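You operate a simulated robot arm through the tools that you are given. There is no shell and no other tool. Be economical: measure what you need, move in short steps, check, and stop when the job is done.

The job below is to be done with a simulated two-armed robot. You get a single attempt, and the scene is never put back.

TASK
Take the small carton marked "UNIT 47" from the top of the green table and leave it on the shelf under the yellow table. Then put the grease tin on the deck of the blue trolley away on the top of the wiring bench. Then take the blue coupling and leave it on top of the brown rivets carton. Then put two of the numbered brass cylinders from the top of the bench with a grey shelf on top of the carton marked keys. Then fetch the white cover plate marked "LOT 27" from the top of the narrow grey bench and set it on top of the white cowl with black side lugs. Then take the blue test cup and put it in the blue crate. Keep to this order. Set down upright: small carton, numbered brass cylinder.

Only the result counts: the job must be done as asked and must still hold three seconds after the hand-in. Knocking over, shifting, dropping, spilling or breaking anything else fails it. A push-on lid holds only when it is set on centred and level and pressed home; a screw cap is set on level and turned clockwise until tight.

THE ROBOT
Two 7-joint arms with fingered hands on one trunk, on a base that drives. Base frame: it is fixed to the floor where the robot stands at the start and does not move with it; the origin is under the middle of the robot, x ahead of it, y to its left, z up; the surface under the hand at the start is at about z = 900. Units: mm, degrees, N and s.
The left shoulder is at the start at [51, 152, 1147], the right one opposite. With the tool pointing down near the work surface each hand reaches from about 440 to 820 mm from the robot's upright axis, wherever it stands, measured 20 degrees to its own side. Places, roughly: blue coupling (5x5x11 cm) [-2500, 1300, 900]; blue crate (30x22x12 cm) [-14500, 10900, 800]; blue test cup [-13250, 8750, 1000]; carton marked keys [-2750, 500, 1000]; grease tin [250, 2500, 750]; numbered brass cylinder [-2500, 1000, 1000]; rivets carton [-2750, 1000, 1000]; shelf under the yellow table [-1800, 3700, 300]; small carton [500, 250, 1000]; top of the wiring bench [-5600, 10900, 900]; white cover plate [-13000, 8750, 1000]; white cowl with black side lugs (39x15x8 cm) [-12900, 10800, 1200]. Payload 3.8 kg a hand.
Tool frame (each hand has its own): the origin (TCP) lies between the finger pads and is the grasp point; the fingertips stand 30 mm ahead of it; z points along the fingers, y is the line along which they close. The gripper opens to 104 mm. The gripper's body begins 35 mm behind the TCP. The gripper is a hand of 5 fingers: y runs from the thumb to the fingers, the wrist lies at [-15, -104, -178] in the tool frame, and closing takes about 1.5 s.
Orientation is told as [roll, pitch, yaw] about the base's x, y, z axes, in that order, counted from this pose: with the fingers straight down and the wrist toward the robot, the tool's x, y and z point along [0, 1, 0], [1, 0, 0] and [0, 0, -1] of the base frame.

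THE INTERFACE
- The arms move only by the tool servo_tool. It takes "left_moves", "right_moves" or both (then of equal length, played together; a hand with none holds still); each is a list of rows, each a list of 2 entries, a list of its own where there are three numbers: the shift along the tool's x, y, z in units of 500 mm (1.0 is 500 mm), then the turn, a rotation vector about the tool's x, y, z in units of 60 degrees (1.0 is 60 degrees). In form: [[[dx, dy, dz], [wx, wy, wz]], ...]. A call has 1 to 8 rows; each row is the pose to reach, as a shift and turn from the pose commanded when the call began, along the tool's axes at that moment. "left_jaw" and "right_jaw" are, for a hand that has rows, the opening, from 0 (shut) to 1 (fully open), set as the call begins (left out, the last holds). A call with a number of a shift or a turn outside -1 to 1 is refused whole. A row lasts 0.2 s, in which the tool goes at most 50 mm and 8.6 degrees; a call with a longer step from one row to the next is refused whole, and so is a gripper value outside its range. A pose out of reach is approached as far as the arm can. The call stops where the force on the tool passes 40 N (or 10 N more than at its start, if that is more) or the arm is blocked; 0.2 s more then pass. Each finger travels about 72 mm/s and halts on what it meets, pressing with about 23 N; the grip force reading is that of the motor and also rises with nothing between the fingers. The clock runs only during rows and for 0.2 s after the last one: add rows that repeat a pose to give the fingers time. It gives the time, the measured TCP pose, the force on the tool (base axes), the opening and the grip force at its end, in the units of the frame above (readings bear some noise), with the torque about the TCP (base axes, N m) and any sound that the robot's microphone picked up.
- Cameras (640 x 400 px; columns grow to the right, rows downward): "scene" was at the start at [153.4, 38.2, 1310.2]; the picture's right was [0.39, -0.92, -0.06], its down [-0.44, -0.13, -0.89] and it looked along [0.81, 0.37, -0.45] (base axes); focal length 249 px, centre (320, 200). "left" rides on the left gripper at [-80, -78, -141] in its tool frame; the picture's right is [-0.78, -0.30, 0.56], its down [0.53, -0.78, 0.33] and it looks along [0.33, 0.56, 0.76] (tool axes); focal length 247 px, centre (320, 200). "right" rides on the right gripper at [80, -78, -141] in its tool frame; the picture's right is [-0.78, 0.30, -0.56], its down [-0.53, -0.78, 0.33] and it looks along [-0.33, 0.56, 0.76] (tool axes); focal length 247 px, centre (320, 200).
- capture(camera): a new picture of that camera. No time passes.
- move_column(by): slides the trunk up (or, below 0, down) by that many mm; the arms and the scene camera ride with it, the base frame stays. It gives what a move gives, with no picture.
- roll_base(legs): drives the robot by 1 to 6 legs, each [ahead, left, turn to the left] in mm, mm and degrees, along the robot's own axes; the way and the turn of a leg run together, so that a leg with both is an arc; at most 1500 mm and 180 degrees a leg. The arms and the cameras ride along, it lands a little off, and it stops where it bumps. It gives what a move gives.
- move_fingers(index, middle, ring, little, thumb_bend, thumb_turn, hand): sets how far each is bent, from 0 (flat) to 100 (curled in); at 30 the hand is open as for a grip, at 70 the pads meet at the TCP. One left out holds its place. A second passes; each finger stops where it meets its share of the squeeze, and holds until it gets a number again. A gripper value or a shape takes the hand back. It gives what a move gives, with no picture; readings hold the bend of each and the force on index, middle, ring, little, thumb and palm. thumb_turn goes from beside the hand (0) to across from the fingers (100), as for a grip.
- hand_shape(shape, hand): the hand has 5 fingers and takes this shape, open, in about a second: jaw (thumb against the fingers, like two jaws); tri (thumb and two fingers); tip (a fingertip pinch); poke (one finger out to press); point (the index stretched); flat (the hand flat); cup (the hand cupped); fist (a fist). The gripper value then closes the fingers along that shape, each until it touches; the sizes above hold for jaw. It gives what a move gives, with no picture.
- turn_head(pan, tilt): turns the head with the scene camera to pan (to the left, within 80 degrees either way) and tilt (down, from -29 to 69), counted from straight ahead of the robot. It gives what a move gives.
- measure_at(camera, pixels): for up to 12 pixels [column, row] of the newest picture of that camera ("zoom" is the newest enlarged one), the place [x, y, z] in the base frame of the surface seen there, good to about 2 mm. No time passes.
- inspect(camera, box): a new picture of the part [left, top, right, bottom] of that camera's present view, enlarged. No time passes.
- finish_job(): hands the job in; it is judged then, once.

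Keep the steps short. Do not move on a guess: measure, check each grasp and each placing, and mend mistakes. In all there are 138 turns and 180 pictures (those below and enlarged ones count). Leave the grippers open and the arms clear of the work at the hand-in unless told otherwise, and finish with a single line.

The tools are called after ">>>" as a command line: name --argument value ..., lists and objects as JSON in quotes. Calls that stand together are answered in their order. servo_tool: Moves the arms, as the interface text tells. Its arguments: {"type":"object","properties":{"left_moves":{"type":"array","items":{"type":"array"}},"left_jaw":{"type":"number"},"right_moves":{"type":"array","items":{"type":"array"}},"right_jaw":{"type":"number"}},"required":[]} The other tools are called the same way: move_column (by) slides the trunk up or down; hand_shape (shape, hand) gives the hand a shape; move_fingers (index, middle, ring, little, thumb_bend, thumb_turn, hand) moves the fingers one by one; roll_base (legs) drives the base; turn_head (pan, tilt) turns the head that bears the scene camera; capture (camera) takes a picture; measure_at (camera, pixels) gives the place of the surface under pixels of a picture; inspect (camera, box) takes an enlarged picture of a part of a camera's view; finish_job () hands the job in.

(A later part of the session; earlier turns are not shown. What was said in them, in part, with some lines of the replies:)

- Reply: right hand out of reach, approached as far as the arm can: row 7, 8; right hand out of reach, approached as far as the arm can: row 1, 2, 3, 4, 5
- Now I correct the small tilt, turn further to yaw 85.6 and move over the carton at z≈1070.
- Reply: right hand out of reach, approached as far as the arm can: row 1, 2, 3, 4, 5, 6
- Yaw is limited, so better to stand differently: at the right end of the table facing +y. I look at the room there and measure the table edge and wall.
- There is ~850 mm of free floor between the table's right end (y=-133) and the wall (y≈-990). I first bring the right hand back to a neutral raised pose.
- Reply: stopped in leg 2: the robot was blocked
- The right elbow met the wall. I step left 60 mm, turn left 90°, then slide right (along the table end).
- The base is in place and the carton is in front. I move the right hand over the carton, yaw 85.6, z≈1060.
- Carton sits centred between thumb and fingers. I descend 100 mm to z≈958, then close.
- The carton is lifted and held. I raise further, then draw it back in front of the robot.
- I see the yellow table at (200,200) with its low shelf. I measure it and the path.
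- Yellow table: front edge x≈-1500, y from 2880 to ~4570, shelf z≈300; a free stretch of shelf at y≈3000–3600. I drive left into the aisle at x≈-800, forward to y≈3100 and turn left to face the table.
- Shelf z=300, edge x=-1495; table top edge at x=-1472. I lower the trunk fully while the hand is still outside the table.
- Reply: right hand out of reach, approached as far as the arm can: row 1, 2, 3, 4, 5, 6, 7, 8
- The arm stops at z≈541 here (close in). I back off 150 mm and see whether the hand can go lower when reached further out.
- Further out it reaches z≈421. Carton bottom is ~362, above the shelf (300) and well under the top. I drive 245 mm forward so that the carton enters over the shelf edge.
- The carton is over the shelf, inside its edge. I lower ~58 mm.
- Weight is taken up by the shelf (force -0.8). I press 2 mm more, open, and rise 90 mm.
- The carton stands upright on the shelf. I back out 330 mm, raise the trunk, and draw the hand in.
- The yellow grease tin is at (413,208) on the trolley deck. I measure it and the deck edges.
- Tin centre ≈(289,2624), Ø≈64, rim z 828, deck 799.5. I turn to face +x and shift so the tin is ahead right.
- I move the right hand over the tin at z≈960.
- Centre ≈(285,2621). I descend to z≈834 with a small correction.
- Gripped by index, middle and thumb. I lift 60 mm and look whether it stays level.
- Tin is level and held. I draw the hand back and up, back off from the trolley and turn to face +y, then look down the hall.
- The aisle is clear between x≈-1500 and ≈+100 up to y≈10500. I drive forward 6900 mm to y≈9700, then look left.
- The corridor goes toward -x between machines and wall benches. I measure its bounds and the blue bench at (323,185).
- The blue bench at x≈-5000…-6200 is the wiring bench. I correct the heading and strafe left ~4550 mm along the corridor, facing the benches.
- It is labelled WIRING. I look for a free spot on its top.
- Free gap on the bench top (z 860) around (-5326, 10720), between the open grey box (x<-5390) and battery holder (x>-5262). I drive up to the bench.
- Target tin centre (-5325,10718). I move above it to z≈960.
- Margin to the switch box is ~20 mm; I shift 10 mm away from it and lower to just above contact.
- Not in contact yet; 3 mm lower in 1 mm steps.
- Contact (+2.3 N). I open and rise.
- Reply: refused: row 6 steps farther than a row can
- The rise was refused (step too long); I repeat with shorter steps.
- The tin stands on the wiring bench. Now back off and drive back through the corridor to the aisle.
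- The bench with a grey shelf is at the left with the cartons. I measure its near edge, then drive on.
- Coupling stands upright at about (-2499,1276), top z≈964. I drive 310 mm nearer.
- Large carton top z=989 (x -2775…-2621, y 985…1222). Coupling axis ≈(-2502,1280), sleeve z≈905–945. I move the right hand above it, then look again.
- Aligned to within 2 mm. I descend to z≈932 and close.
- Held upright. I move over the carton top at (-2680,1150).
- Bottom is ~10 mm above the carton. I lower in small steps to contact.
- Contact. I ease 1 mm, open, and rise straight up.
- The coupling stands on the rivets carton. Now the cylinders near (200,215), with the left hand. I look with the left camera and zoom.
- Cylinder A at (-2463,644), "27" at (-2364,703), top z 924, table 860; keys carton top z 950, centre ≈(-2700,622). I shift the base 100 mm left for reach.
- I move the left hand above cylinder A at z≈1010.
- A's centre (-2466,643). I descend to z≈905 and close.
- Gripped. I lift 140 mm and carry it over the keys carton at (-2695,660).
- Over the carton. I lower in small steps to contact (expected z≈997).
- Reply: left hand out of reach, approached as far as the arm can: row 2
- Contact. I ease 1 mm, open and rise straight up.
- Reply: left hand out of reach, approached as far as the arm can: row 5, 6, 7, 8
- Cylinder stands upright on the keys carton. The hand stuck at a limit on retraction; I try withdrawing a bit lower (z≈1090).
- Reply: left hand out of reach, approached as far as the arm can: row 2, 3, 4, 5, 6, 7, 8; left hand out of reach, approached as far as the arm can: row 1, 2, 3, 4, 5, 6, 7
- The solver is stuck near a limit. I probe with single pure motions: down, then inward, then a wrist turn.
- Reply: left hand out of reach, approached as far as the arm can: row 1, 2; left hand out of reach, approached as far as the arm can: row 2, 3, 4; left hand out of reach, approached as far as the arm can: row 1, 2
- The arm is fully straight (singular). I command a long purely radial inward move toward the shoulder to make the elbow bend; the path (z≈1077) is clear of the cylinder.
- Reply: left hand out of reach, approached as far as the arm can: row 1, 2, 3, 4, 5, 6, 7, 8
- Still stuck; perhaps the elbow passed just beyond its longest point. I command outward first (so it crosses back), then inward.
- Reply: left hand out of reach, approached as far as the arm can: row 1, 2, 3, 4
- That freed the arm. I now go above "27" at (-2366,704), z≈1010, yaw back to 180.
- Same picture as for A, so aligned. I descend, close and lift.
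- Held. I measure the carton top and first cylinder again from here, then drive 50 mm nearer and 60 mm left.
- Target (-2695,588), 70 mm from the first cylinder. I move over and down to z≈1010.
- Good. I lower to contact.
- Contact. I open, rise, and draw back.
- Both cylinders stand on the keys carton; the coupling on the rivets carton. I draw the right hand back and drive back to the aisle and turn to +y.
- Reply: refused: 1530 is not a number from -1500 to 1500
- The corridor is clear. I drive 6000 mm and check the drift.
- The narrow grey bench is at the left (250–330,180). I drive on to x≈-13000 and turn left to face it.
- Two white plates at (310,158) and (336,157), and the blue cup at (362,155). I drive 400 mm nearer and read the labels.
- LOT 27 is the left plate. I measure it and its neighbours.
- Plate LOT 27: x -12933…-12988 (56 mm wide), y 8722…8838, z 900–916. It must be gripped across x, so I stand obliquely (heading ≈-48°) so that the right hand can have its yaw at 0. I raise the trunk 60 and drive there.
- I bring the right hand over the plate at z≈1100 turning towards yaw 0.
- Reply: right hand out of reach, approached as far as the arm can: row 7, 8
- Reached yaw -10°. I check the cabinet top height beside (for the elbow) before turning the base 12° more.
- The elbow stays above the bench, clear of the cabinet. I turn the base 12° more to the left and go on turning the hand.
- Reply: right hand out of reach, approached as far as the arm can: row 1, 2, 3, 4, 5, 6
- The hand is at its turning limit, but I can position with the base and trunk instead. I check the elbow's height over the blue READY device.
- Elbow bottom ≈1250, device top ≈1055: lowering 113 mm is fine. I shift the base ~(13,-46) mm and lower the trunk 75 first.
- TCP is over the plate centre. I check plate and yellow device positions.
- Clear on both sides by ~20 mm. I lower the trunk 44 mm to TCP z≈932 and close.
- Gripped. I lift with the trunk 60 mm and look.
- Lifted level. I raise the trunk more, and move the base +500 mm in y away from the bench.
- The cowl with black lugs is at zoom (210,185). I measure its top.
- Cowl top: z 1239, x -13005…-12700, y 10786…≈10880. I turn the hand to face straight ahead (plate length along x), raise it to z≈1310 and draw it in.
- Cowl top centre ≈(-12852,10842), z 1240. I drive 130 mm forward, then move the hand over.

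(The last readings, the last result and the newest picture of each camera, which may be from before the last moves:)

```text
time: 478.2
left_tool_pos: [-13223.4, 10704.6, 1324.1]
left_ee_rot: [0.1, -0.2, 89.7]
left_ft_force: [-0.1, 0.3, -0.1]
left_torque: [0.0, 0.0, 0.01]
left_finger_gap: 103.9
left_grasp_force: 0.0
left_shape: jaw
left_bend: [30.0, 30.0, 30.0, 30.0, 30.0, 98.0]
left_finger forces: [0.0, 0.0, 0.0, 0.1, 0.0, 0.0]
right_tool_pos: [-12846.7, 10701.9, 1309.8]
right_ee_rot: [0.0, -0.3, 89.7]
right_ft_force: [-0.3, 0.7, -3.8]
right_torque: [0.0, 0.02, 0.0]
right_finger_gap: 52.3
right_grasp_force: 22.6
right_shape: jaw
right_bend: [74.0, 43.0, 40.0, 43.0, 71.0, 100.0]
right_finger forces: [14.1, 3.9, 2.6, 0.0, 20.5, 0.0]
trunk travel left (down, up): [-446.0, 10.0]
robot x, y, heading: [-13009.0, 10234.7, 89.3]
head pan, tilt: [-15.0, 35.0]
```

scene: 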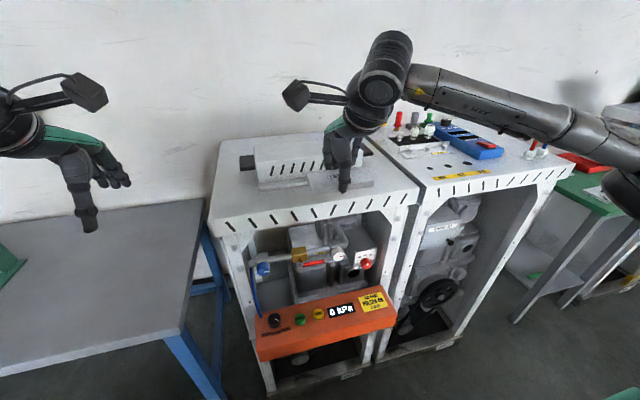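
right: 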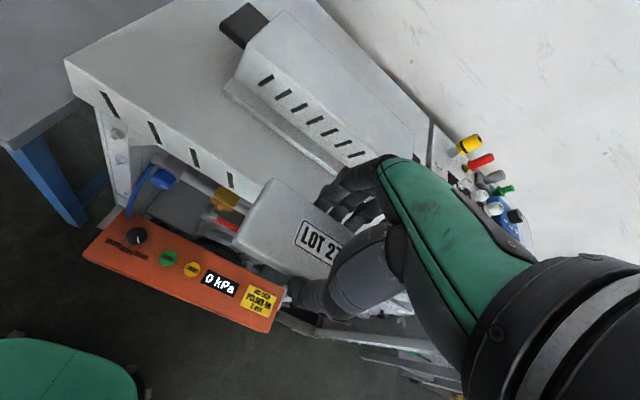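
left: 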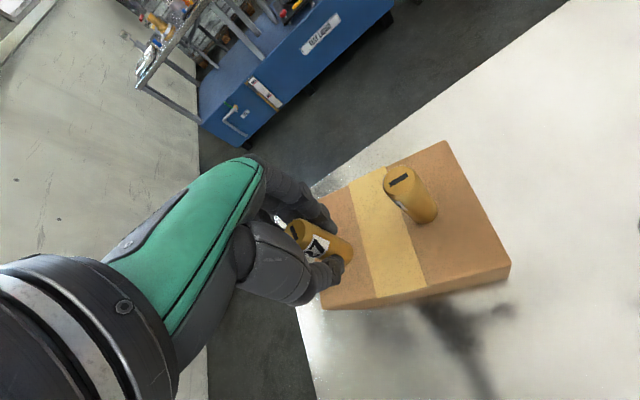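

>>> servo_tool --right_moves '[[[0.002, 0.06, 0], [0, 0, 0]], [[0.004, 0.12, 0], [0, 0, 0]], [[0.006, 0.18, 0], [0, 0, 0]], [[0.008, 0.24, 0], [0, 0, 0]], [[0.01, 0.28, 0], [0, 0, 0]], [[0.01, 0.28, 0.03], [0, 0, 0]], [[0.01, 0.28, 0.05], [0, 0, 0]]]'

>>> capture --camera "right"

>>> inspect --camera "scene" --box '[200, 60, 480, 240]'

```text
time: 479.8
left_tool_pos: [-13222.0, 10710.6, 1322.7]
left_ee_rot: [0.0, 0.1, 89.7]
left_ft_force: [-0.1, -0.4, -0.2]
left_torque: [-0.01, -0.01, -0.02]
left_finger_gap: 104.0
left_grasp_force: 0.1
left_shape: jaw
left_bend: [30.0, 30.0, 30.0, 30.0, 30.0, 98.0]
left_finger forces: [0.1, 0.0, 0.0, 0.0, 0.1, 0.1]
right_tool_pos: [-12851.4, 10847.0, 1283.7]
right_ee_rot: [-0.1, 0.1, 89.6]
right_ft_force: [-0.4, 1.1, -3.5]
right_torque: [0.0, 0.0, -0.01]
right_finger_gap: 52.4
right_grasp_force: 22.9
right_shape: jaw
right_bend: [74.0, 43.0, 40.0, 43.0, 71.0, 100.0]
right_finger forces: [14.0, 3.7, 2.7, 0.1, 20.6, 0.1]
trunk travel left (down, up): [-446.0, 10.0]
robot x, y, heading: [-13010.4, 10232.6, 89.4]
head pan, tilt: [-15.0, 35.0]
```

```text
92 pictures are left
```

right: 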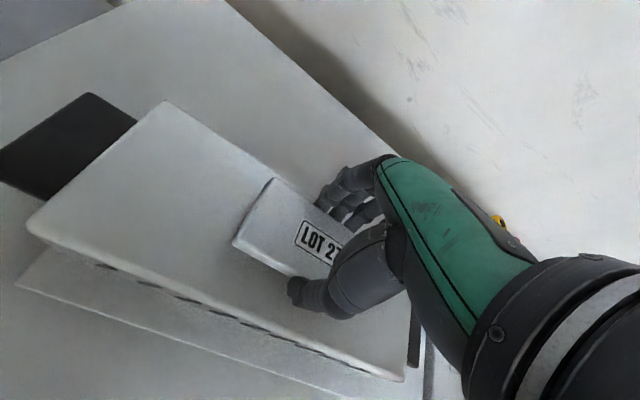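

```text
2.22 times, centred on (340, 150) of scene
```

zoom: 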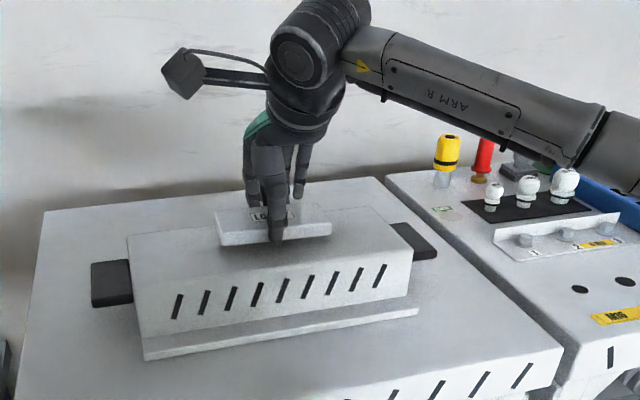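

Centred over the cowl top. I lower to contact (expected TCP ≈1271).

>>> servo_tool --right_moves '[[[0, -0.006, 0.01], [0, 0, 0]], [[0, -0.006, 0.018], [0, 0, 0]], [[0, -0.006, 0.023], [0, 0, 0]], [[0, -0.006, 0.026], [0, 0, 0]]]'

```text
time: 480.8
left_tool_pos: [-13222.6, 10708.3, 1322.6]
left_ee_rot: [0.0, 0.0, 89.6]
left_ft_force: [0.2, -0.3, -0.9]
left_torque: [0.0, 0.01, 0.0]
left_finger_gap: 103.8
left_grasp_force: 0.0
left_shape: jaw
left_bend: [30.0, 30.0, 30.0, 30.0, 30.0, 98.0]
left_finger forces: [0.0, 0.0, 0.1, 0.0, 0.1, 0.0]
right_tool_pos: [-12851.5, 10842.4, 1270.7]
right_ee_rot: [0.0, -0.2, 89.5]
right_ft_force: [0.5, 1.0, 0.6]
right_torque: [0.05, -0.04, -0.01]
right_finger_gap: 52.4
right_grasp_force: 23.1
right_shape: jaw
right_bend: [74.0, 43.0, 40.0, 43.0, 71.0, 100.0]
right_finger forces: [14.3, 4.1, 3.1, 0.0, 20.7, 0.0]
trunk travel left (down, up): [-446.0, 10.0]
robot x, y, heading: [-13010.9, 10232.9, 89.5]
head pan, tilt: [-15.0, 35.0]
```

Contact (weight taken). I lower 1 mm more, open, and rise.

>>> servo_tool --right_moves '[[[0, 0, 0.002], [0, 0, 0]]]'

>>> servo_tool --right_moves '[[[0, 0, 0], [0, 0, 0]], [[0, 0, 0], [0, 0, 0]], [[0, 0, 0], [0, 0, 0]], [[0, 0, 0], [0, 0, 0]], [[0, 0, 0], [0, 0, 0]], [[0, 0, 0], [0, 0, 0]], [[0, 0, 0], [0, 0, 0]]]' --right_jaw 1

>>> servo_tool --right_moves '[[[0, 0, -0.03], [0, 0, 0]], [[0, 0, -0.08], [0, 0, 0]], [[0, 0, -0.12], [0, 0, 0]], [[0, -0.06, -0.14], [0, 0, 0]], [[0, -0.14, -0.14], [0, 0, 0]], [[0, -0.22, -0.14], [0, 0, 0]]]'

>>> inspect --camera "scene" --box '[200, 60, 480, 240]'

```text
time: 481.2
left_tool_pos: [-13221.6, 10708.6, 1322.5]
left_ee_rot: [0.0, -0.1, 89.6]
left_ft_force: [0.7, -0.9, 0.2]
left_torque: [0.04, 0.01, -0.03]
left_finger_gap: 103.7
left_grasp_force: 0.0
left_shape: jaw
left_bend: [30.0, 30.0, 30.0, 30.0, 30.0, 98.0]
left_finger forces: [0.0, 0.0, 0.0, 0.0, 0.1, 0.0]
right_tool_pos: [-12850.9, 10843.3, 1270.6]
right_ee_rot: [-0.1, -0.1, 89.6]
right_ft_force: [0.6, 1.0, 5.1]
right_torque: [-0.04, 0.01, 0.0]
right_finger_gap: 52.1
right_grasp_force: 22.7
right_shape: jaw
right_bend: [74.0, 43.0, 40.0, 43.0, 71.0, 100.0]
right_finger forces: [14.5, 4.4, 3.3, 0.1, 24.1, 0.0]
trunk travel left (down, up): [-446.0, 10.0]
robot x, y, heading: [-13010.9, 10233.7, 89.8]
head pan, tilt: [-15.0, 35.0]
```

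```text
time: 482.8
left_tool_pos: [-13221.6, 10707.6, 1323.8]
left_ee_rot: [0.1, -0.1, 89.7]
left_ft_force: [-0.8, 0.4, 1.0]
left_torque: [-0.04, 0.01, 0.0]
left_finger_gap: 103.7
left_grasp_force: 0.1
left_shape: jaw
left_bend: [30.0, 30.0, 30.0, 30.0, 30.0, 98.0]
left_finger forces: [0.0, 0.0, 0.0, 0.1, 0.1, 0.0]
right_tool_pos: [-12851.1, 10841.3, 1269.8]
right_ee_rot: [-0.1, -0.2, 89.6]
right_ft_force: [-0.4, -2.5, 5.1]
right_torque: [0.25, -0.05, 0.01]
right_finger_gap: 102.6
right_grasp_force: 0.0
right_shape: jaw
right_bend: [30.0, 30.0, 30.0, 30.0, 30.0, 98.0]
right_finger forces: [0.0, 5.1, 0.1, 0.0, 0.1, 0.0]
trunk travel left (down, up): [-446.0, 10.0]
robot x, y, heading: [-13011.5, 10233.9, 89.6]
head pan, tilt: [-15.0, 35.0]
```

```text
time: 484.2
left_tool_pos: [-13222.0, 10707.0, 1322.6]
left_ee_rot: [0.0, 0.0, 89.8]
left_ft_force: [0.0, 0.7, 1.2]
left_torque: [0.0, -0.02, -0.03]
left_finger_gap: 103.7
left_grasp_force: 0.1
left_shape: jaw
left_bend: [30.0, 30.0, 30.0, 30.0, 30.0, 98.0]
left_finger forces: [0.1, 0.0, 0.0, 0.0, 0.0, 0.0]
right_tool_pos: [-12851.9, 10731.4, 1340.6]
right_ee_rot: [-0.1, 0.0, 89.7]
right_ft_force: [-0.4, -0.4, -0.2]
right_torque: [0.02, -0.03, 0.0]
right_finger_gap: 103.5
right_grasp_force: 0.1
right_shape: jaw
right_bend: [30.0, 30.0, 30.0, 30.0, 30.0, 98.0]
right_finger forces: [0.1, 0.0, 0.0, 0.0, 0.0, 0.1]
trunk travel left (down, up): [-446.0, 10.0]
robot x, y, heading: [-13009.8, 10231.4, 89.8]
head pan, tilt: [-15.0, 35.0]
```

```text
2.22 times, centred on (340, 150) of scene
```

zoom: 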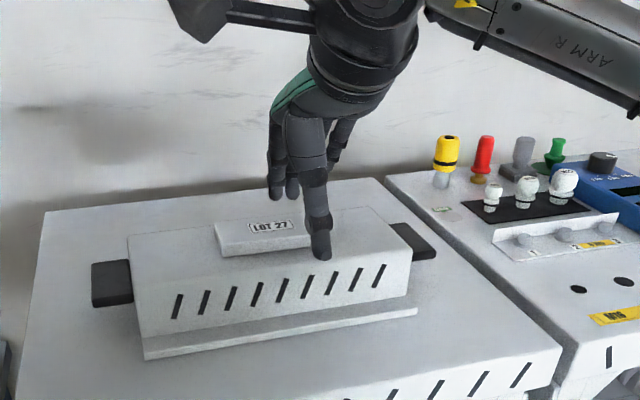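

The plate LOT 27 rests on the cowl. Now I back off, turn round and go to the bench for the blue cup.

>>> roll_base --legs '[[-500, 0, 0], [0, 0, 180], [300, 0, 0]]'

>>> move_column --by -140

>>> turn_head --pan -10 --tilt 45

>>> capture --camera "scene"

```text
time: 496.1
left_tool_pos: [-12818.8, 8951.9, 1322.7]
left_ee_rot: [0.1, -0.2, -91.4]
left_ft_force: [0.0, 1.2, 0.3]
left_torque: [-0.03, -0.02, 0.0]
left_finger_gap: 103.8
left_grasp_force: 0.1
left_shape: jaw
left_bend: [30.0, 30.0, 30.0, 30.0, 30.0, 98.0]
left_finger forces: [0.0, 0.0, 0.0, 0.0, 0.1, 0.0]
right_tool_pos: [-13188.0, 8935.4, 1340.6]
right_ee_rot: [-0.1, -0.2, -91.5]
right_ft_force: [-0.5, 0.0, 0.1]
right_torque: [-0.01, 0.03, -0.02]
right_finger_gap: 103.7
right_grasp_force: 0.1
right_shape: jaw
right_bend: [30.0, 30.0, 30.0, 30.0, 30.0, 98.0]
right_finger forces: [0.0, 0.1, 0.1, 0.1, 0.0, 0.0]
trunk travel left (down, up): [-446.0, 10.0]
robot x, y, heading: [-13020.3, 9431.9, -91.4]
head pan, tilt: [-15.0, 35.0]
```

```text
time: 497.8
left_tool_pos: [-12819.1, 8949.6, 1181.7]
left_ee_rot: [0.0, 0.0, -91.4]
left_ft_force: [-0.5, 0.4, 0.1]
left_torque: [-0.03, 0.0, -0.04]
left_finger_gap: 103.8
left_grasp_force: 0.2
left_shape: jaw
left_bend: [30.0, 30.0, 30.0, 30.0, 30.0, 98.0]
left_finger forces: [0.0, 0.0, 0.0, 0.0, 0.0, 0.0]
right_tool_pos: [-13190.2, 8932.9, 1200.8]
right_ee_rot: [-0.1, -0.1, -91.5]
right_ft_force: [-0.2, 0.7, 0.5]
right_torque: [0.03, -0.03, 0.02]
right_finger_gap: 103.8
right_grasp_force: 0.0
right_shape: jaw
right_bend: [30.0, 30.0, 30.0, 30.0, 30.0, 98.0]
right_finger forces: [0.0, 0.1, 0.0, 0.0, 0.0, 0.1]
trunk travel left (down, up): [-306.0, 150.0]
robot x, y, heading: [-13021.6, 9429.6, -91.5]
head pan, tilt: [-15.0, 35.0]
```

```text
time: 498.5
left_tool_pos: [-12818.7, 8950.7, 1182.3]
left_ee_rot: [0.0, 0.0, -91.5]
left_ft_force: [0.2, 0.7, -0.7]
left_torque: [0.02, -0.03, 0.03]
left_finger_gap: 104.1
left_grasp_force: 0.2
left_shape: jaw
left_bend: [30.0, 30.0, 30.0, 30.0, 30.0, 98.0]
left_finger forces: [0.0, 0.0, 0.1, 0.1, 0.0, 0.0]
right_tool_pos: [-13189.8, 8933.4, 1200.1]
right_ee_rot: [-0.1, -0.1, -91.5]
right_ft_force: [0.2, -0.6, 0.3]
right_torque: [0.0, 0.03, 0.03]
right_finger_gap: 103.7
right_grasp_force: 0.1
right_shape: jaw
right_bend: [30.0, 30.0, 30.0, 30.0, 30.0, 98.0]
right_finger forces: [0.0, 0.0, 0.0, 0.1, 0.1, 0.0]
trunk travel left (down, up): [-306.0, 150.0]
robot x, y, heading: [-13021.0, 9431.4, -91.7]
head pan, tilt: [-10.0, 45.0]
```

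```text
89 pictures are left
```

scene: 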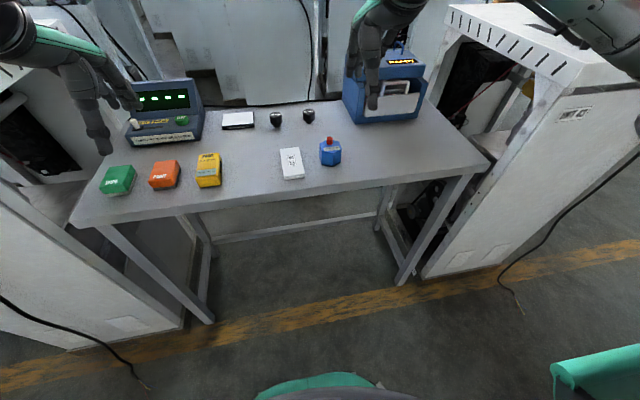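

>>> inspect --camera "scene" --box '[270, 110, 370, 190]'

>>> capture --camera "right"

```text
5.00 times, centred on (320, 150) of scene
```

zoom: 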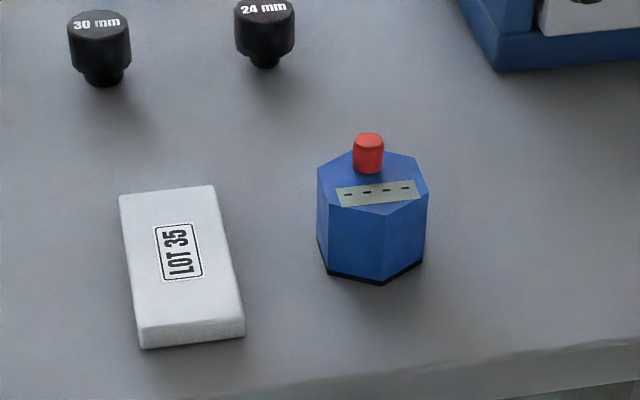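

```text
87 pictures are left
```

right: 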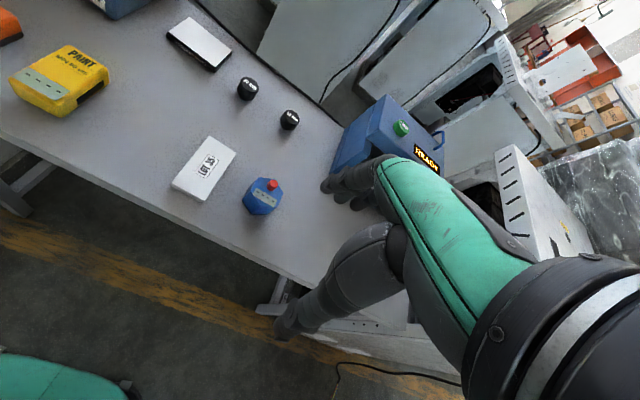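

>>> measure_at --camera "zoom" --pixels '[[368, 140], [368, 165], [320, 168], [426, 190], [375, 212], [375, 278], [320, 240], [415, 158], [345, 160], [385, 190], [210, 190], [424, 262]]'

>>> measure_at --camera "right" --pixels '[[272, 184], [262, 178], [243, 197], [247, 211], [272, 212], [281, 193], [262, 195]]'

```text
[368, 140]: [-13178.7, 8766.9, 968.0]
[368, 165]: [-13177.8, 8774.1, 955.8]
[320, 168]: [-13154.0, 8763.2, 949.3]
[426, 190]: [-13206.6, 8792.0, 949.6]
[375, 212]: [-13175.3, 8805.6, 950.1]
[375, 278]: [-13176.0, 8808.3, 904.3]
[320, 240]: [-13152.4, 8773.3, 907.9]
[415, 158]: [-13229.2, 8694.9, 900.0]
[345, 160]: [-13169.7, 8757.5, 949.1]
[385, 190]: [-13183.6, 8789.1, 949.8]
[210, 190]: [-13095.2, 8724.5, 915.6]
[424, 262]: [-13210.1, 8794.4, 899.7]
```

```text
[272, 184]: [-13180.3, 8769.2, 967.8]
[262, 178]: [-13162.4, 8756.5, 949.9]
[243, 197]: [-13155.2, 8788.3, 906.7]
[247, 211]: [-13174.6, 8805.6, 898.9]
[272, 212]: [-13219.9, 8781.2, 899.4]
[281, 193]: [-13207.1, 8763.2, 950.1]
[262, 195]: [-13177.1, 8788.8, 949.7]
```

The cup is a hexagonal body (54 mm across flats, z 900–950, red knob to 968), centre ≈(-13180,8778), flats facing about -129°. I bring the right hand over it with yaw ≈-128 at z≈1040.

>>> servo_tool --right_moves '[[[0.004, 0.044, 0.04], [0, 0, 0.087]], [[0.008, 0.089, 0.08], [0, 0, 0.174]], [[0.012, 0.133, 0.13], [0, 0, 0.26]], [[0.016, 0.177, 0.18], [0, 0, 0.347]], [[0.02, 0.221, 0.23], [0, 0, 0.434]], [[0.024, 0.266, 0.28], [0, 0, 0.52]], [[0.028, 0.31, 0.32], [0, 0, 0.61]], [[0.028, 0.31, 0.32], [0, 0, 0.61]]]'

>>> capture --camera "right"

```text
time: 500.3
left_tool_pos: [-12820.7, 8950.7, 1182.2]
left_ee_rot: [0.1, 0.0, -91.4]
left_ft_force: [-0.2, -0.2, -0.2]
left_torque: [-0.01, -0.01, 0.02]
left_finger_gap: 103.9
left_grasp_force: 0.0
left_shape: jaw
left_bend: [30.0, 30.0, 30.0, 30.0, 30.0, 98.0]
left_finger forces: [0.0, 0.0, 0.1, 0.0, 0.0, 0.0]
right_tool_pos: [-13180.9, 8777.3, 1039.4]
right_ee_rot: [0.1, -0.1, -128.2]
right_ft_force: [0.2, 0.7, 0.5]
right_torque: [0.02, 0.01, 0.0]
right_finger_gap: 103.4
right_grasp_force: 0.1
right_shape: jaw
right_bend: [30.0, 30.0, 30.0, 30.0, 30.0, 98.0]
right_finger forces: [0.0, 0.1, 0.0, 0.0, 0.0, 0.0]
trunk travel left (down, up): [-306.0, 150.0]
robot x, y, heading: [-13023.1, 9429.7, -91.4]
head pan, tilt: [-10.0, 45.0]
```

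```text
86 pictures are left
```

right: 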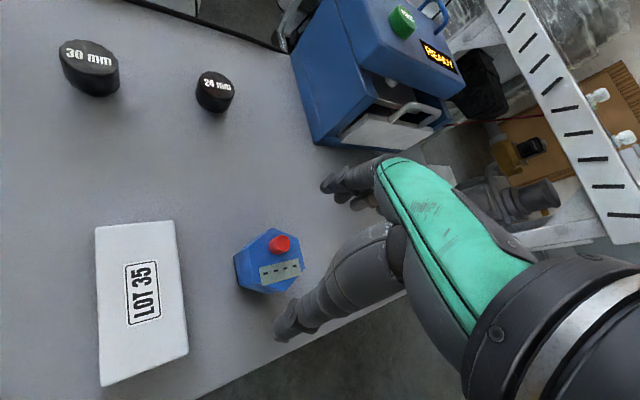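

>>> measure_at --camera "right" --pixels '[[238, 256], [271, 231], [300, 246], [300, 268], [270, 289], [280, 243], [305, 140], [250, 270]]'

```text
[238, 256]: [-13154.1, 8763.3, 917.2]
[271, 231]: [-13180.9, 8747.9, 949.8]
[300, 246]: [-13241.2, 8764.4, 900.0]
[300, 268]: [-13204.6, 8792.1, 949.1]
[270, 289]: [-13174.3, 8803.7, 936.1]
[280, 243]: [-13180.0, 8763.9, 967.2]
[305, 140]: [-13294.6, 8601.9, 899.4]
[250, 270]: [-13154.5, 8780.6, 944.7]
```

Centre (-13178,8777), aligned. I descend to z≈936 and close.

>>> servo_tool --right_moves '[[[0, 0, 0.06], [0, 0, 0]], [[0, 0, 0.12], [0, 0, 0]], [[0, 0, 0.17], [0, 0, 0]], [[0, 0, 0.2], [0, 0, 0]], [[0, 0, 0.206], [0, 0, 0]]]'

>>> servo_tool --right_moves '[[[0, 0, 0], [0, 0, 0]], [[0, 0, 0], [0, 0, 0]], [[0, 0, 0], [0, 0, 0]], [[0, 0, 0], [0, 0, 0]], [[0, 0, 0], [0, 0, 0]], [[0, 0, 0], [0, 0, 0]], [[0, 0, 0], [0, 0, 0]]]' --right_jaw 0

>>> servo_tool --right_moves '[[[0, 0, -0.03], [0, 0, 0]], [[0, 0, -0.1], [0, 0, 0]], [[0, 0, -0.18], [0, 0, 0]], [[0, 0, -0.26], [0, 0, 0]], [[0, 0, -0.34], [0, 0, 0]], [[0, 0, -0.4], [0, 0, 0]]]'

>>> capture --camera "right"

```text
time: 501.5
left_tool_pos: [-12819.1, 8949.2, 1183.1]
left_ee_rot: [0.0, 0.0, -91.5]
left_ft_force: [-0.2, -0.4, 0.0]
left_torque: [0.01, -0.03, 0.04]
left_finger_gap: 103.7
left_grasp_force: 0.1
left_shape: jaw
left_bend: [30.0, 30.0, 30.0, 30.0, 30.0, 98.0]
left_finger forces: [0.0, 0.0, 0.0, 0.0, 0.0, 0.0]
right_tool_pos: [-13179.2, 8776.9, 937.1]
right_ee_rot: [0.0, -0.2, -128.1]
right_ft_force: [-0.2, -0.7, -0.4]
right_torque: [-0.01, -0.02, 0.02]
right_finger_gap: 103.7
right_grasp_force: 0.1
right_shape: jaw
right_bend: [30.0, 30.0, 30.0, 30.0, 30.0, 98.0]
right_finger forces: [0.1, 0.1, 0.0, 0.0, 0.0, 0.0]
trunk travel left (down, up): [-306.0, 150.0]
robot x, y, heading: [-13017.9, 9432.1, -91.4]
head pan, tilt: [-10.0, 45.0]
```

```text
time: 503.1
left_tool_pos: [-12818.7, 8950.0, 1180.5]
left_ee_rot: [-0.1, -0.1, -91.5]
left_ft_force: [-0.2, -0.5, -0.2]
left_torque: [-0.02, -0.02, 0.0]
left_finger_gap: 103.8
left_grasp_force: 0.1
left_shape: jaw
left_bend: [30.0, 30.0, 30.0, 30.0, 30.0, 98.0]
left_finger forces: [0.0, 0.0, 0.0, 0.1, 0.0, 0.0]
right_tool_pos: [-13178.5, 8777.1, 936.4]
right_ee_rot: [0.0, -0.1, -128.1]
right_ft_force: [0.5, 0.3, -0.1]
right_torque: [-0.01, -0.02, 0.0]
right_finger_gap: 51.7
right_grasp_force: 23.2
right_shape: jaw
right_bend: [74.0, 42.0, 46.0, 43.0, 72.0, 100.0]
right_finger forces: [12.9, 6.6, 0.0, 0.0, 19.6, 0.1]
trunk travel left (down, up): [-306.0, 150.0]
robot x, y, heading: [-13019.8, 9433.0, -91.6]
head pan, tilt: [-10.0, 45.0]
```

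```text
time: 504.5
left_tool_pos: [-12818.7, 8950.7, 1181.3]
left_ee_rot: [0.0, 0.1, -91.4]
left_ft_force: [-0.8, -0.7, 0.1]
left_torque: [-0.04, 0.02, 0.05]
left_finger_gap: 103.8
left_grasp_force: 0.1
left_shape: jaw
left_bend: [30.0, 30.0, 30.0, 30.0, 30.0, 98.0]
left_finger forces: [0.0, 0.0, 0.1, 0.0, 0.0, 0.1]
right_tool_pos: [-13178.8, 8776.9, 1139.1]
right_ee_rot: [0.0, -0.1, -128.1]
right_ft_force: [-0.8, 0.5, -1.3]
right_torque: [-0.01, 0.01, -0.02]
right_finger_gap: 51.6
right_grasp_force: 22.5
right_shape: jaw
right_bend: [74.0, 42.0, 46.0, 43.0, 72.0, 100.0]
right_finger forces: [12.9, 6.6, 0.0, 0.0, 19.4, 0.0]
trunk travel left (down, up): [-306.0, 150.0]
robot x, y, heading: [-13021.4, 9434.2, -91.6]
head pan, tilt: [-10.0, 45.0]
```

```text
85 pictures are left
```

right: 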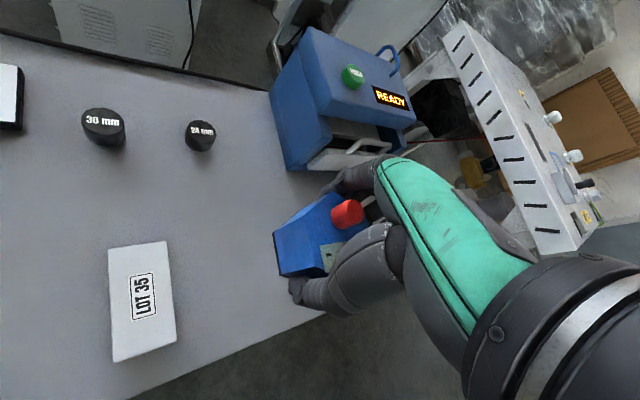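

The cup is held. I back off, turn to +y and move left to look at the blue crate.

>>> roll_base --legs '[[-320, 0, 0], [0, 0, -178.5], [0, 1050, 0]]'

>>> turn_head --pan 10 --tilt 32

>>> capture --camera "scene"

```text
time: 518.9
left_tool_pos: [-14277.0, 10222.1, 1181.6]
left_ee_rot: [0.0, 0.0, 90.1]
left_ft_force: [-1.4, -0.8, -0.2]
left_torque: [0.04, 0.01, -0.03]
left_finger_gap: 103.7
left_grasp_force: 0.0
left_shape: jaw
left_bend: [30.0, 30.0, 30.0, 30.0, 30.0, 98.0]
left_finger forces: [0.0, 0.0, 0.0, 0.0, 0.0, 0.1]
right_tool_pos: [-13920.9, 10405.5, 1137.9]
right_ee_rot: [-0.1, -0.1, 53.5]
right_ft_force: [0.1, 0.1, -1.5]
right_torque: [-0.02, 0.01, 0.0]
right_finger_gap: 50.6
right_grasp_force: 23.0
right_shape: jaw
right_bend: [74.0, 42.0, 46.0, 43.0, 72.0, 100.0]
right_finger forces: [12.5, 6.4, 0.0, 0.1, 18.8, 0.1]
trunk travel left (down, up): [-306.0, 150.0]
robot x, y, heading: [-14061.1, 9746.3, 89.9]
head pan, tilt: [-10.0, 45.0]
```

```text
time: 519.7
left_tool_pos: [-14277.1, 10222.7, 1182.2]
left_ee_rot: [0.1, 0.0, 90.1]
left_ft_force: [-0.5, 0.2, 0.0]
left_torque: [-0.03, 0.01, -0.05]
left_finger_gap: 103.9
left_grasp_force: 0.1
left_shape: jaw
left_bend: [30.0, 30.0, 30.0, 30.0, 30.0, 98.0]
left_finger forces: [0.0, 0.1, 0.0, 0.1, 0.0, 0.0]
right_tool_pos: [-13920.6, 10404.8, 1137.7]
right_ee_rot: [0.1, -0.1, 53.4]
right_ft_force: [-0.2, -1.0, -1.1]
right_torque: [0.0, -0.02, 0.01]
right_finger_gap: 50.9
right_grasp_force: 22.8
right_shape: jaw
right_bend: [74.0, 42.0, 46.0, 43.0, 72.0, 100.0]
right_finger forces: [12.5, 6.3, 0.0, 0.0, 18.9, 0.1]
trunk travel left (down, up): [-306.0, 150.0]
robot x, y, heading: [-14064.6, 9748.9, 89.8]
head pan, tilt: [10.0, 32.0]
```

```text
84 pictures are left
```

scene: 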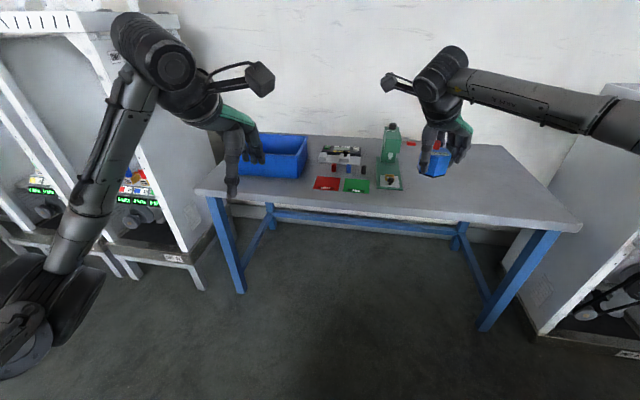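

>>> inspect --camera "scene" --box '[190, 110, 430, 230]'

>>> measure_at --camera "scene" --pixels '[[306, 137], [300, 155], [265, 155], [285, 140], [198, 192], [400, 212], [300, 178], [290, 148], [270, 200], [165, 255], [205, 290], [350, 150]]'

```text
2.67 times, centred on (310, 170) of scene
```

zoom: 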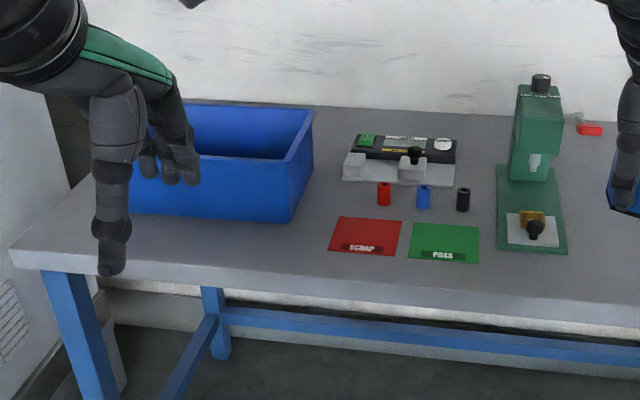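

```text
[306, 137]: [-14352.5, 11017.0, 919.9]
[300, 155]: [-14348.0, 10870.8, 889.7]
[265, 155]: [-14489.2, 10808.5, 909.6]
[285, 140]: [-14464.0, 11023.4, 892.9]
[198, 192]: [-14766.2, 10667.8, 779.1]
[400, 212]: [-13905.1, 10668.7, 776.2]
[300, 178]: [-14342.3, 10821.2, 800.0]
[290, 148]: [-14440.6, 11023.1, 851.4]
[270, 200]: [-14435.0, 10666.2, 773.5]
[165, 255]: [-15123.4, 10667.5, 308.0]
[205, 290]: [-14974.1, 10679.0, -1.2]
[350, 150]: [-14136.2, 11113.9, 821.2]
```

Crate: x ≈-14650…-14350, y 10808…11025, rim z 920; table 800. I turn the right hand straight, raise and tuck the left hand (cabinet at left), and drive up.

>>> servo_tool --right_moves '[[[-0.008, -0.034, 0], [0, 0, -0.102]], [[-0.017, -0.067, 0], [0, 0, -0.203]], [[-0.025, -0.101, 0], [0, 0, -0.305]], [[-0.033, -0.135, 0], [0, 0, -0.407]], [[-0.042, -0.168, 0], [0, 0, -0.508]], [[-0.05, -0.202, 0], [0, 0, -0.61]]]' --left_moves '[[[-0.02, -0.02, -0.04], [0, 0, 0]], [[-0.04, -0.04, -0.08], [0, 0, 0]], [[-0.06, -0.06, -0.12], [0, 0, 0]], [[-0.08, -0.08, -0.16], [0, 0, 0]], [[-0.1, -0.1, -0.2], [0, 0, 0]], [[-0.12, -0.12, -0.24], [0, 0, 0]]]'

>>> roll_base --legs '[[0, 520, 0], [500, 0, 0]]'

>>> turn_head --pan -8 --tilt 45

>>> capture --camera "scene"

>>> capture --camera "right"

```text
time: 521.1
left_tool_pos: [-14215.5, 10161.8, 1301.3]
left_ee_rot: [0.1, 0.1, 90.1]
left_ft_force: [0.0, -0.8, 0.5]
left_torque: [0.02, 0.0, -0.01]
left_finger_gap: 103.6
left_grasp_force: 0.1
left_shape: jaw
left_bend: [30.0, 30.0, 30.0, 30.0, 30.0, 98.0]
left_finger forces: [0.0, 0.0, 0.0, 0.0, 0.0, 0.0]
right_tool_pos: [-13960.4, 10307.8, 1137.0]
right_ee_rot: [0.0, -0.1, 90.0]
right_ft_force: [-0.2, 0.8, -1.5]
right_torque: [0.0, 0.01, 0.01]
right_finger_gap: 50.7
right_grasp_force: 23.2
right_shape: jaw
right_bend: [74.0, 42.0, 46.0, 43.0, 72.0, 100.0]
right_finger forces: [12.4, 6.3, 0.1, 0.1, 18.9, 0.0]
trunk travel left (down, up): [-306.0, 150.0]
robot x, y, heading: [-14065.6, 9745.5, 90.0]
head pan, tilt: [10.0, 32.0]
```

```text
time: 526.7
left_tool_pos: [-14736.4, 10667.9, 1302.1]
left_ee_rot: [-0.1, 0.0, 89.8]
left_ft_force: [0.8, 0.1, -0.4]
left_torque: [0.03, 0.01, 0.0]
left_finger_gap: 104.0
left_grasp_force: 0.0
left_shape: jaw
left_bend: [30.0, 30.0, 30.0, 30.0, 30.0, 98.0]
left_finger forces: [0.0, 0.0, 0.0, 0.0, 0.0, 0.0]
right_tool_pos: [-14479.1, 10811.7, 1138.1]
right_ee_rot: [0.0, -0.1, 89.6]
right_ft_force: [1.0, -0.3, -1.9]
right_torque: [-0.02, 0.01, -0.01]
right_finger_gap: 50.9
right_grasp_force: 22.8
right_shape: jaw
right_bend: [74.0, 42.0, 46.0, 43.0, 72.0, 100.0]
right_finger forces: [12.5, 6.3, 0.0, 0.0, 18.8, 0.0]
trunk travel left (down, up): [-306.0, 150.0]
robot x, y, heading: [-14584.7, 10249.6, 89.7]
head pan, tilt: [10.0, 32.0]
```

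```text
time: 527.5
left_tool_pos: [-14736.7, 10669.5, 1300.6]
left_ee_rot: [0.1, 0.1, 89.7]
left_ft_force: [-0.4, -0.9, 0.4]
left_torque: [-0.02, -0.03, -0.04]
left_finger_gap: 103.8
left_grasp_force: 0.0
left_shape: jaw
left_bend: [30.0, 30.0, 30.0, 30.0, 30.0, 98.0]
left_finger forces: [0.0, 0.0, 0.1, 0.1, 0.0, 0.1]
right_tool_pos: [-14479.9, 10813.1, 1136.1]
right_ee_rot: [-0.1, 0.0, 89.5]
right_ft_force: [0.0, 0.1, -1.0]
right_torque: [-0.02, -0.03, -0.01]
right_finger_gap: 50.6
right_grasp_force: 23.1
right_shape: jaw
right_bend: [74.0, 42.0, 46.0, 43.0, 72.0, 100.0]
right_finger forces: [12.5, 6.3, 0.0, 0.0, 18.9, 0.1]
trunk travel left (down, up): [-306.0, 150.0]
robot x, y, heading: [-14583.9, 10249.5, 89.6]
head pan, tilt: [-8.0, 45.0]
```

```text
82 pictures are left
```

scene: 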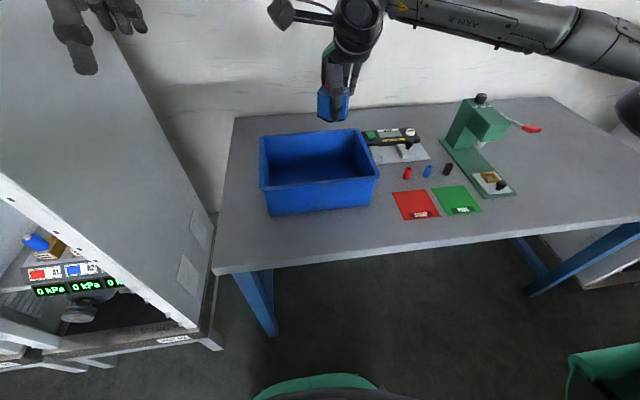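

```text
81 pictures are left
```

right: 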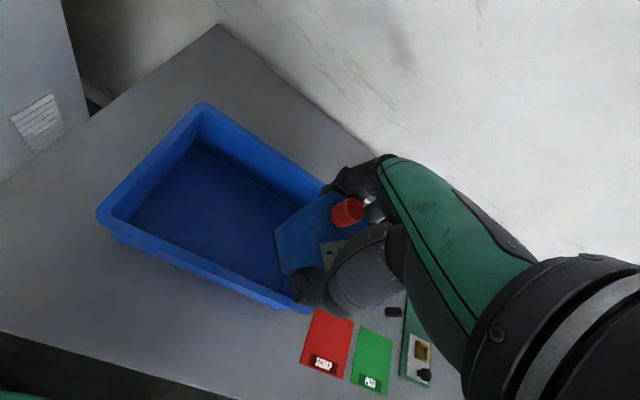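

Crate is empty and clear. I measure its inside.

>>> measure_at --camera "right" --pixels '[[202, 103], [100, 215], [310, 308], [200, 190], [130, 215], [198, 145], [240, 200], [280, 170]]'

>>> measure_at --camera "scene" --pixels '[[262, 137], [358, 130], [377, 178], [263, 188], [320, 165], [310, 183]]'

```text
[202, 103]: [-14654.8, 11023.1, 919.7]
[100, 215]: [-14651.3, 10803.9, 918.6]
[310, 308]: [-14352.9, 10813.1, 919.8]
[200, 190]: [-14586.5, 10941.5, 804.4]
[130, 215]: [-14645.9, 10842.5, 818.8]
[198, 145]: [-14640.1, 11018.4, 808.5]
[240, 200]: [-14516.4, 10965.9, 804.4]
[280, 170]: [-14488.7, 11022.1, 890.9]
```

```text
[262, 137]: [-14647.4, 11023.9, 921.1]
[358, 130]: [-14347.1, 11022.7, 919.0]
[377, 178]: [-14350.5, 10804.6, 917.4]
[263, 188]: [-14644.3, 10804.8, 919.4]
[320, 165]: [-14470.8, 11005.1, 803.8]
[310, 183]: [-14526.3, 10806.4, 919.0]
```

Target (-14500,10918), floor z 804. I drive 60 mm nearer and move over, then down to z≈900.

>>> roll_base --legs '[[60, 0, 0]]'

>>> servo_tool --right_moves '[[[0.02, 0.04, 0.0], [0, 0, 0]], [[0.04, 0.09, 0.06], [0, 0, 0]], [[0.04, 0.09, 0.14], [0, 0, 0]], [[0.04, 0.09, 0.22], [0, 0, 0]], [[0.04, 0.09, 0.3], [0, 0, 0]], [[0.04, 0.09, 0.38], [0, 0, 0]], [[0.04, 0.09, 0.46], [0, 0, 0]]]'

>>> capture --camera "right"

>>> inspect --camera "scene" --box '[220, 20, 460, 220]'

```text
time: 528.5
left_tool_pos: [-14735.6, 10721.3, 1304.3]
left_ee_rot: [0.0, -0.3, 89.7]
left_ft_force: [0.3, -0.2, -0.5]
left_torque: [0.09, 0.02, 0.01]
left_finger_gap: 103.9
left_grasp_force: 0.1
left_shape: jaw
left_bend: [30.0, 30.0, 30.0, 30.0, 30.0, 98.0]
left_finger forces: [0.0, 0.0, 0.0, 0.1, 0.1, 0.1]
right_tool_pos: [-14479.3, 10866.5, 1141.0]
right_ee_rot: [0.1, -0.5, 89.5]
right_ft_force: [0.0, -0.6, -1.2]
right_torque: [-0.01, -0.02, -0.02]
right_finger_gap: 50.8
right_grasp_force: 23.4
right_shape: jaw
right_bend: [74.0, 42.0, 46.0, 43.0, 72.0, 100.0]
right_finger forces: [12.6, 6.4, 0.0, 0.0, 19.1, 0.0]
trunk travel left (down, up): [-306.0, 150.0]
robot x, y, heading: [-14584.0, 10310.7, 89.5]
head pan, tilt: [-8.0, 45.0]
```

```text
time: 530.1
left_tool_pos: [-14735.5, 10727.9, 1301.8]
left_ee_rot: [0.0, -0.1, 89.7]
left_ft_force: [0.6, 0.0, -0.6]
left_torque: [-0.01, 0.01, -0.01]
left_finger_gap: 103.5
left_grasp_force: 0.0
left_shape: jaw
left_bend: [30.0, 30.0, 30.0, 30.0, 30.0, 98.0]
left_finger forces: [0.0, 0.0, 0.0, 0.0, 0.0, 0.1]
right_tool_pos: [-14498.8, 10917.3, 904.9]
right_ee_rot: [0.0, -0.1, 89.8]
right_ft_force: [-0.1, 0.2, -2.1]
right_torque: [0.01, -0.02, 0.01]
right_finger_gap: 50.5
right_grasp_force: 22.9
right_shape: jaw
right_bend: [74.0, 42.0, 46.0, 43.0, 72.0, 100.0]
right_finger forces: [12.5, 6.4, 0.0, 0.0, 18.9, 0.0]
trunk travel left (down, up): [-306.0, 150.0]
robot x, y, heading: [-14585.9, 10307.3, 89.7]
head pan, tilt: [-8.0, 45.0]
```

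```text
80 pictures are left
```

right: 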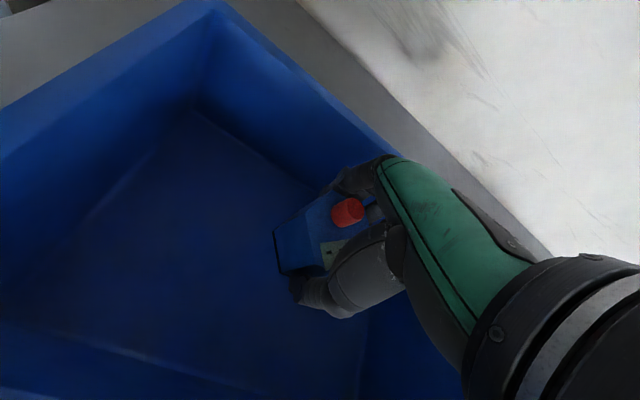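

```text
2.00 times, centred on (340, 120) of scene
```

zoom: 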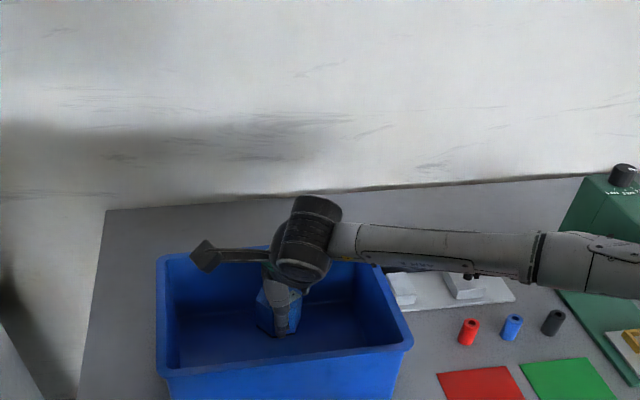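

Inside the crate. I lower to the floor in steps.

>>> servo_tool --right_moves '[[[0, 0, 0.04], [0, 0, 0]], [[0, 0, 0.08], [0, 0, 0]], [[0, 0, 0.11], [0, 0, 0]], [[0, 0, 0.122], [0, 0, 0]], [[0, 0, 0.127], [0, 0, 0]], [[0, 0, 0.13], [0, 0, 0]]]'

```text
time: 531.5
left_tool_pos: [-14735.4, 10727.1, 1302.0]
left_ee_rot: [0.0, -0.1, 89.7]
left_ft_force: [0.0, -0.5, -0.4]
left_torque: [0.01, 0.0, -0.02]
left_finger_gap: 104.1
left_grasp_force: 0.0
left_shape: jaw
left_bend: [30.0, 30.0, 30.0, 30.0, 30.0, 98.0]
left_finger forces: [0.0, 0.1, 0.0, 0.0, 0.0, 0.0]
right_tool_pos: [-14500.1, 10916.2, 842.8]
right_ee_rot: [0.0, -0.1, 89.5]
right_ft_force: [0.3, 0.2, -1.0]
right_torque: [0.01, -0.01, -0.01]
right_finger_gap: 50.7
right_grasp_force: 22.8
right_shape: jaw
right_bend: [74.0, 42.0, 46.0, 43.0, 72.0, 100.0]
right_finger forces: [12.5, 6.4, 0.1, 0.0, 18.8, 0.1]
trunk travel left (down, up): [-306.0, 150.0]
robot x, y, heading: [-14583.9, 10310.4, 89.8]
head pan, tilt: [-8.0, 45.0]
```

>>> servo_tool --right_moves '[[[0, 0, 0.002], [0, 0, 0]], [[0, 0, 0.004], [0, 0, 0]], [[0, 0, 0.006], [0, 0, 0]]]'

```text
time: 532.3
left_tool_pos: [-14735.9, 10726.1, 1302.5]
left_ee_rot: [0.0, -0.1, 89.7]
left_ft_force: [-0.2, 0.2, 0.4]
left_torque: [-0.02, -0.01, 0.01]
left_finger_gap: 103.9
left_grasp_force: 0.0
left_shape: jaw
left_bend: [30.0, 30.0, 30.0, 30.0, 30.0, 98.0]
left_finger forces: [0.1, 0.0, 0.0, 0.0, 0.0, 0.1]
right_tool_pos: [-14499.8, 10918.1, 841.4]
right_ee_rot: [0.0, -0.4, 89.6]
right_ft_force: [0.8, -1.4, 9.3]
right_torque: [0.06, -0.01, 0.01]
right_finger_gap: 50.9
right_grasp_force: 22.5
right_shape: jaw
right_bend: [74.0, 42.0, 46.0, 43.0, 72.0, 100.0]
right_finger forces: [12.5, 6.9, 0.0, 0.0, 20.4, 0.0]
trunk travel left (down, up): [-306.0, 150.0]
robot x, y, heading: [-14586.0, 10309.9, 89.8]
head pan, tilt: [-8.0, 45.0]
```

Contact (9 N). I ease 2 mm, open, and rise straight out.

>>> servo_tool --right_moves '[[[0, 0, -0.004], [0, 0, 0]]]'

>>> servo_tool --right_moves '[[[0, 0, 0], [0, 0, 0]], [[0, 0, 0], [0, 0, 0]], [[0, 0, 0], [0, 0, 0]], [[0, 0, 0], [0, 0, 0]], [[0, 0, 0], [0, 0, 0]], [[0, 0, 0], [0, 0, 0]], [[0, 0, 0], [0, 0, 0]]]' --right_jaw 1

>>> servo_tool --right_moves '[[[0, 0, -0.04], [0, 0, 0]], [[0, 0, -0.12], [0, 0, 0]], [[0, 0, -0.2], [0, 0, 0]], [[0, 0, -0.28], [0, 0, 0]], [[0, 0, -0.36], [0, 0, 0]], [[0, 0, -0.44], [0, 0, 0]], [[0, -0.06, -0.5], [0, 0, 0]], [[0, -0.14, -0.52], [0, 0, 0]]]'

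>>> capture --camera "scene"

```text
time: 532.7
left_tool_pos: [-14736.1, 10727.0, 1301.6]
left_ee_rot: [0.0, -0.1, 89.7]
left_ft_force: [-1.0, 0.8, 0.0]
left_torque: [0.0, -0.02, 0.02]
left_finger_gap: 103.8
left_grasp_force: 0.1
left_shape: jaw
left_bend: [30.0, 30.0, 30.0, 30.0, 30.0, 98.0]
left_finger forces: [0.1, 0.0, 0.1, 0.1, 0.0, 0.0]
right_tool_pos: [-14499.4, 10916.0, 842.3]
right_ee_rot: [0.0, -0.1, 89.7]
right_ft_force: [0.2, 1.1, 5.7]
right_torque: [0.16, -0.01, 0.0]
right_finger_gap: 50.9
right_grasp_force: 23.3
right_shape: jaw
right_bend: [74.0, 42.0, 46.0, 43.0, 72.0, 100.0]
right_finger forces: [13.4, 7.6, 0.0, 0.1, 19.4, 0.0]
trunk travel left (down, up): [-306.0, 150.0]
robot x, y, heading: [-14583.8, 10308.6, 89.4]
head pan, tilt: [-8.0, 45.0]
```

```text
time: 534.3
left_tool_pos: [-14735.4, 10727.6, 1301.5]
left_ee_rot: [0.1, 0.0, 89.7]
left_ft_force: [-0.2, 0.0, -0.1]
left_torque: [0.01, -0.01, -0.01]
left_finger_gap: 103.7
left_grasp_force: 0.1
left_shape: jaw
left_bend: [30.0, 30.0, 30.0, 30.0, 30.0, 98.0]
left_finger forces: [0.1, 0.0, 0.0, 0.0, 0.0, 0.0]
right_tool_pos: [-14499.2, 10916.4, 840.3]
right_ee_rot: [-0.1, 0.0, 89.6]
right_ft_force: [0.0, -0.8, -0.2]
right_torque: [0.01, 0.01, 0.05]
right_finger_gap: 103.6
right_grasp_force: 0.2
right_shape: jaw
right_bend: [30.0, 30.0, 30.0, 30.0, 30.0, 98.0]
right_finger forces: [0.1, 0.1, 0.0, 0.0, 0.1, 0.0]
trunk travel left (down, up): [-306.0, 150.0]
robot x, y, heading: [-14587.5, 10305.2, 89.9]
head pan, tilt: [-8.0, 45.0]
```

```text
time: 536.1
left_tool_pos: [-14735.4, 10726.0, 1301.9]
left_ee_rot: [0.0, 0.0, 89.7]
left_ft_force: [-0.4, 0.1, -0.5]
left_torque: [-0.01, -0.02, -0.01]
left_finger_gap: 103.6
left_grasp_force: 0.1
left_shape: jaw
left_bend: [30.0, 30.0, 30.0, 30.0, 30.0, 98.0]
left_finger forces: [0.1, 0.1, 0.0, 0.1, 0.0, 0.1]
right_tool_pos: [-14500.3, 10845.4, 1103.7]
right_ee_rot: [0.1, -0.1, 89.6]
right_ft_force: [0.2, 0.1, 0.4]
right_torque: [0.06, 0.01, 0.0]
right_finger_gap: 103.9
right_grasp_force: 0.0
right_shape: jaw
right_bend: [30.0, 30.0, 30.0, 30.0, 30.0, 98.0]
right_finger forces: [0.0, 0.0, 0.0, 0.0, 0.0, 0.1]
trunk travel left (down, up): [-306.0, 150.0]
robot x, y, heading: [-14582.8, 10311.3, 89.9]
head pan, tilt: [-8.0, 45.0]
```

```text
78 pictures are left
```

scene: 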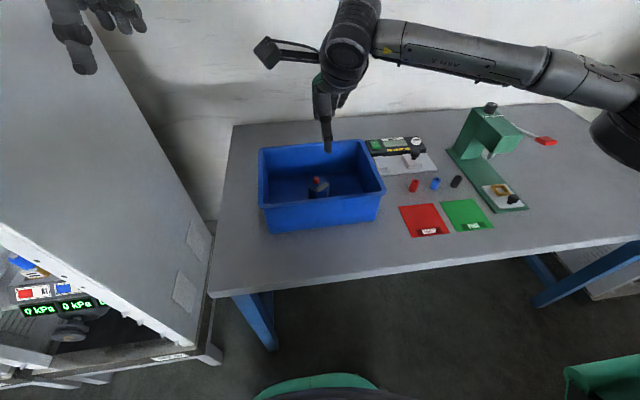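

The cup stands in the blue crate. I back off to be clear.

>>> roll_base --legs '[[-400, 0, 0]]'

>>> capture --camera "scene"

```text
time: 538.6
left_tool_pos: [-14738.7, 10329.1, 1301.3]
left_ee_rot: [0.0, 0.0, 89.8]
left_ft_force: [0.3, -0.2, -0.5]
left_torque: [0.0, -0.01, -0.03]
left_finger_gap: 103.7
left_grasp_force: 0.0
left_shape: jaw
left_bend: [30.0, 30.0, 30.0, 30.0, 30.0, 98.0]
left_finger forces: [0.1, 0.0, 0.1, 0.0, 0.2, 0.1]
right_tool_pos: [-14503.0, 10447.8, 1100.2]
right_ee_rot: [0.0, 0.0, 89.8]
right_ft_force: [0.9, -0.4, 0.0]
right_torque: [0.0, -0.01, -0.03]
right_finger_gap: 103.8
right_grasp_force: 0.0
right_shape: jaw
right_bend: [30.0, 30.0, 30.0, 30.0, 30.0, 98.0]
right_finger forces: [0.1, 0.1, 0.1, 0.0, 0.0, 0.1]
trunk travel left (down, up): [-306.0, 150.0]
robot x, y, heading: [-14589.3, 9911.0, 89.8]
head pan, tilt: [-8.0, 45.0]
```

```text
77 pictures are left
```

scene: 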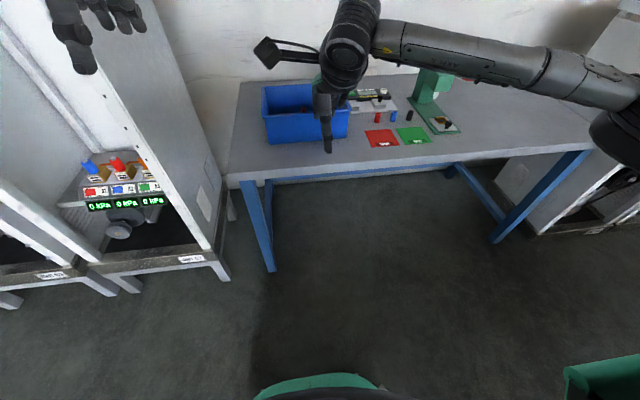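

All six parts are done, both hands are open and clear; I hand the job in.

>>> finish_job

```text
The job is handed in.
```

All six placements were made in the order given and the job is handed in; I took the rivets and keys cartons from their listed places, since neither label showed on the sides I could see.
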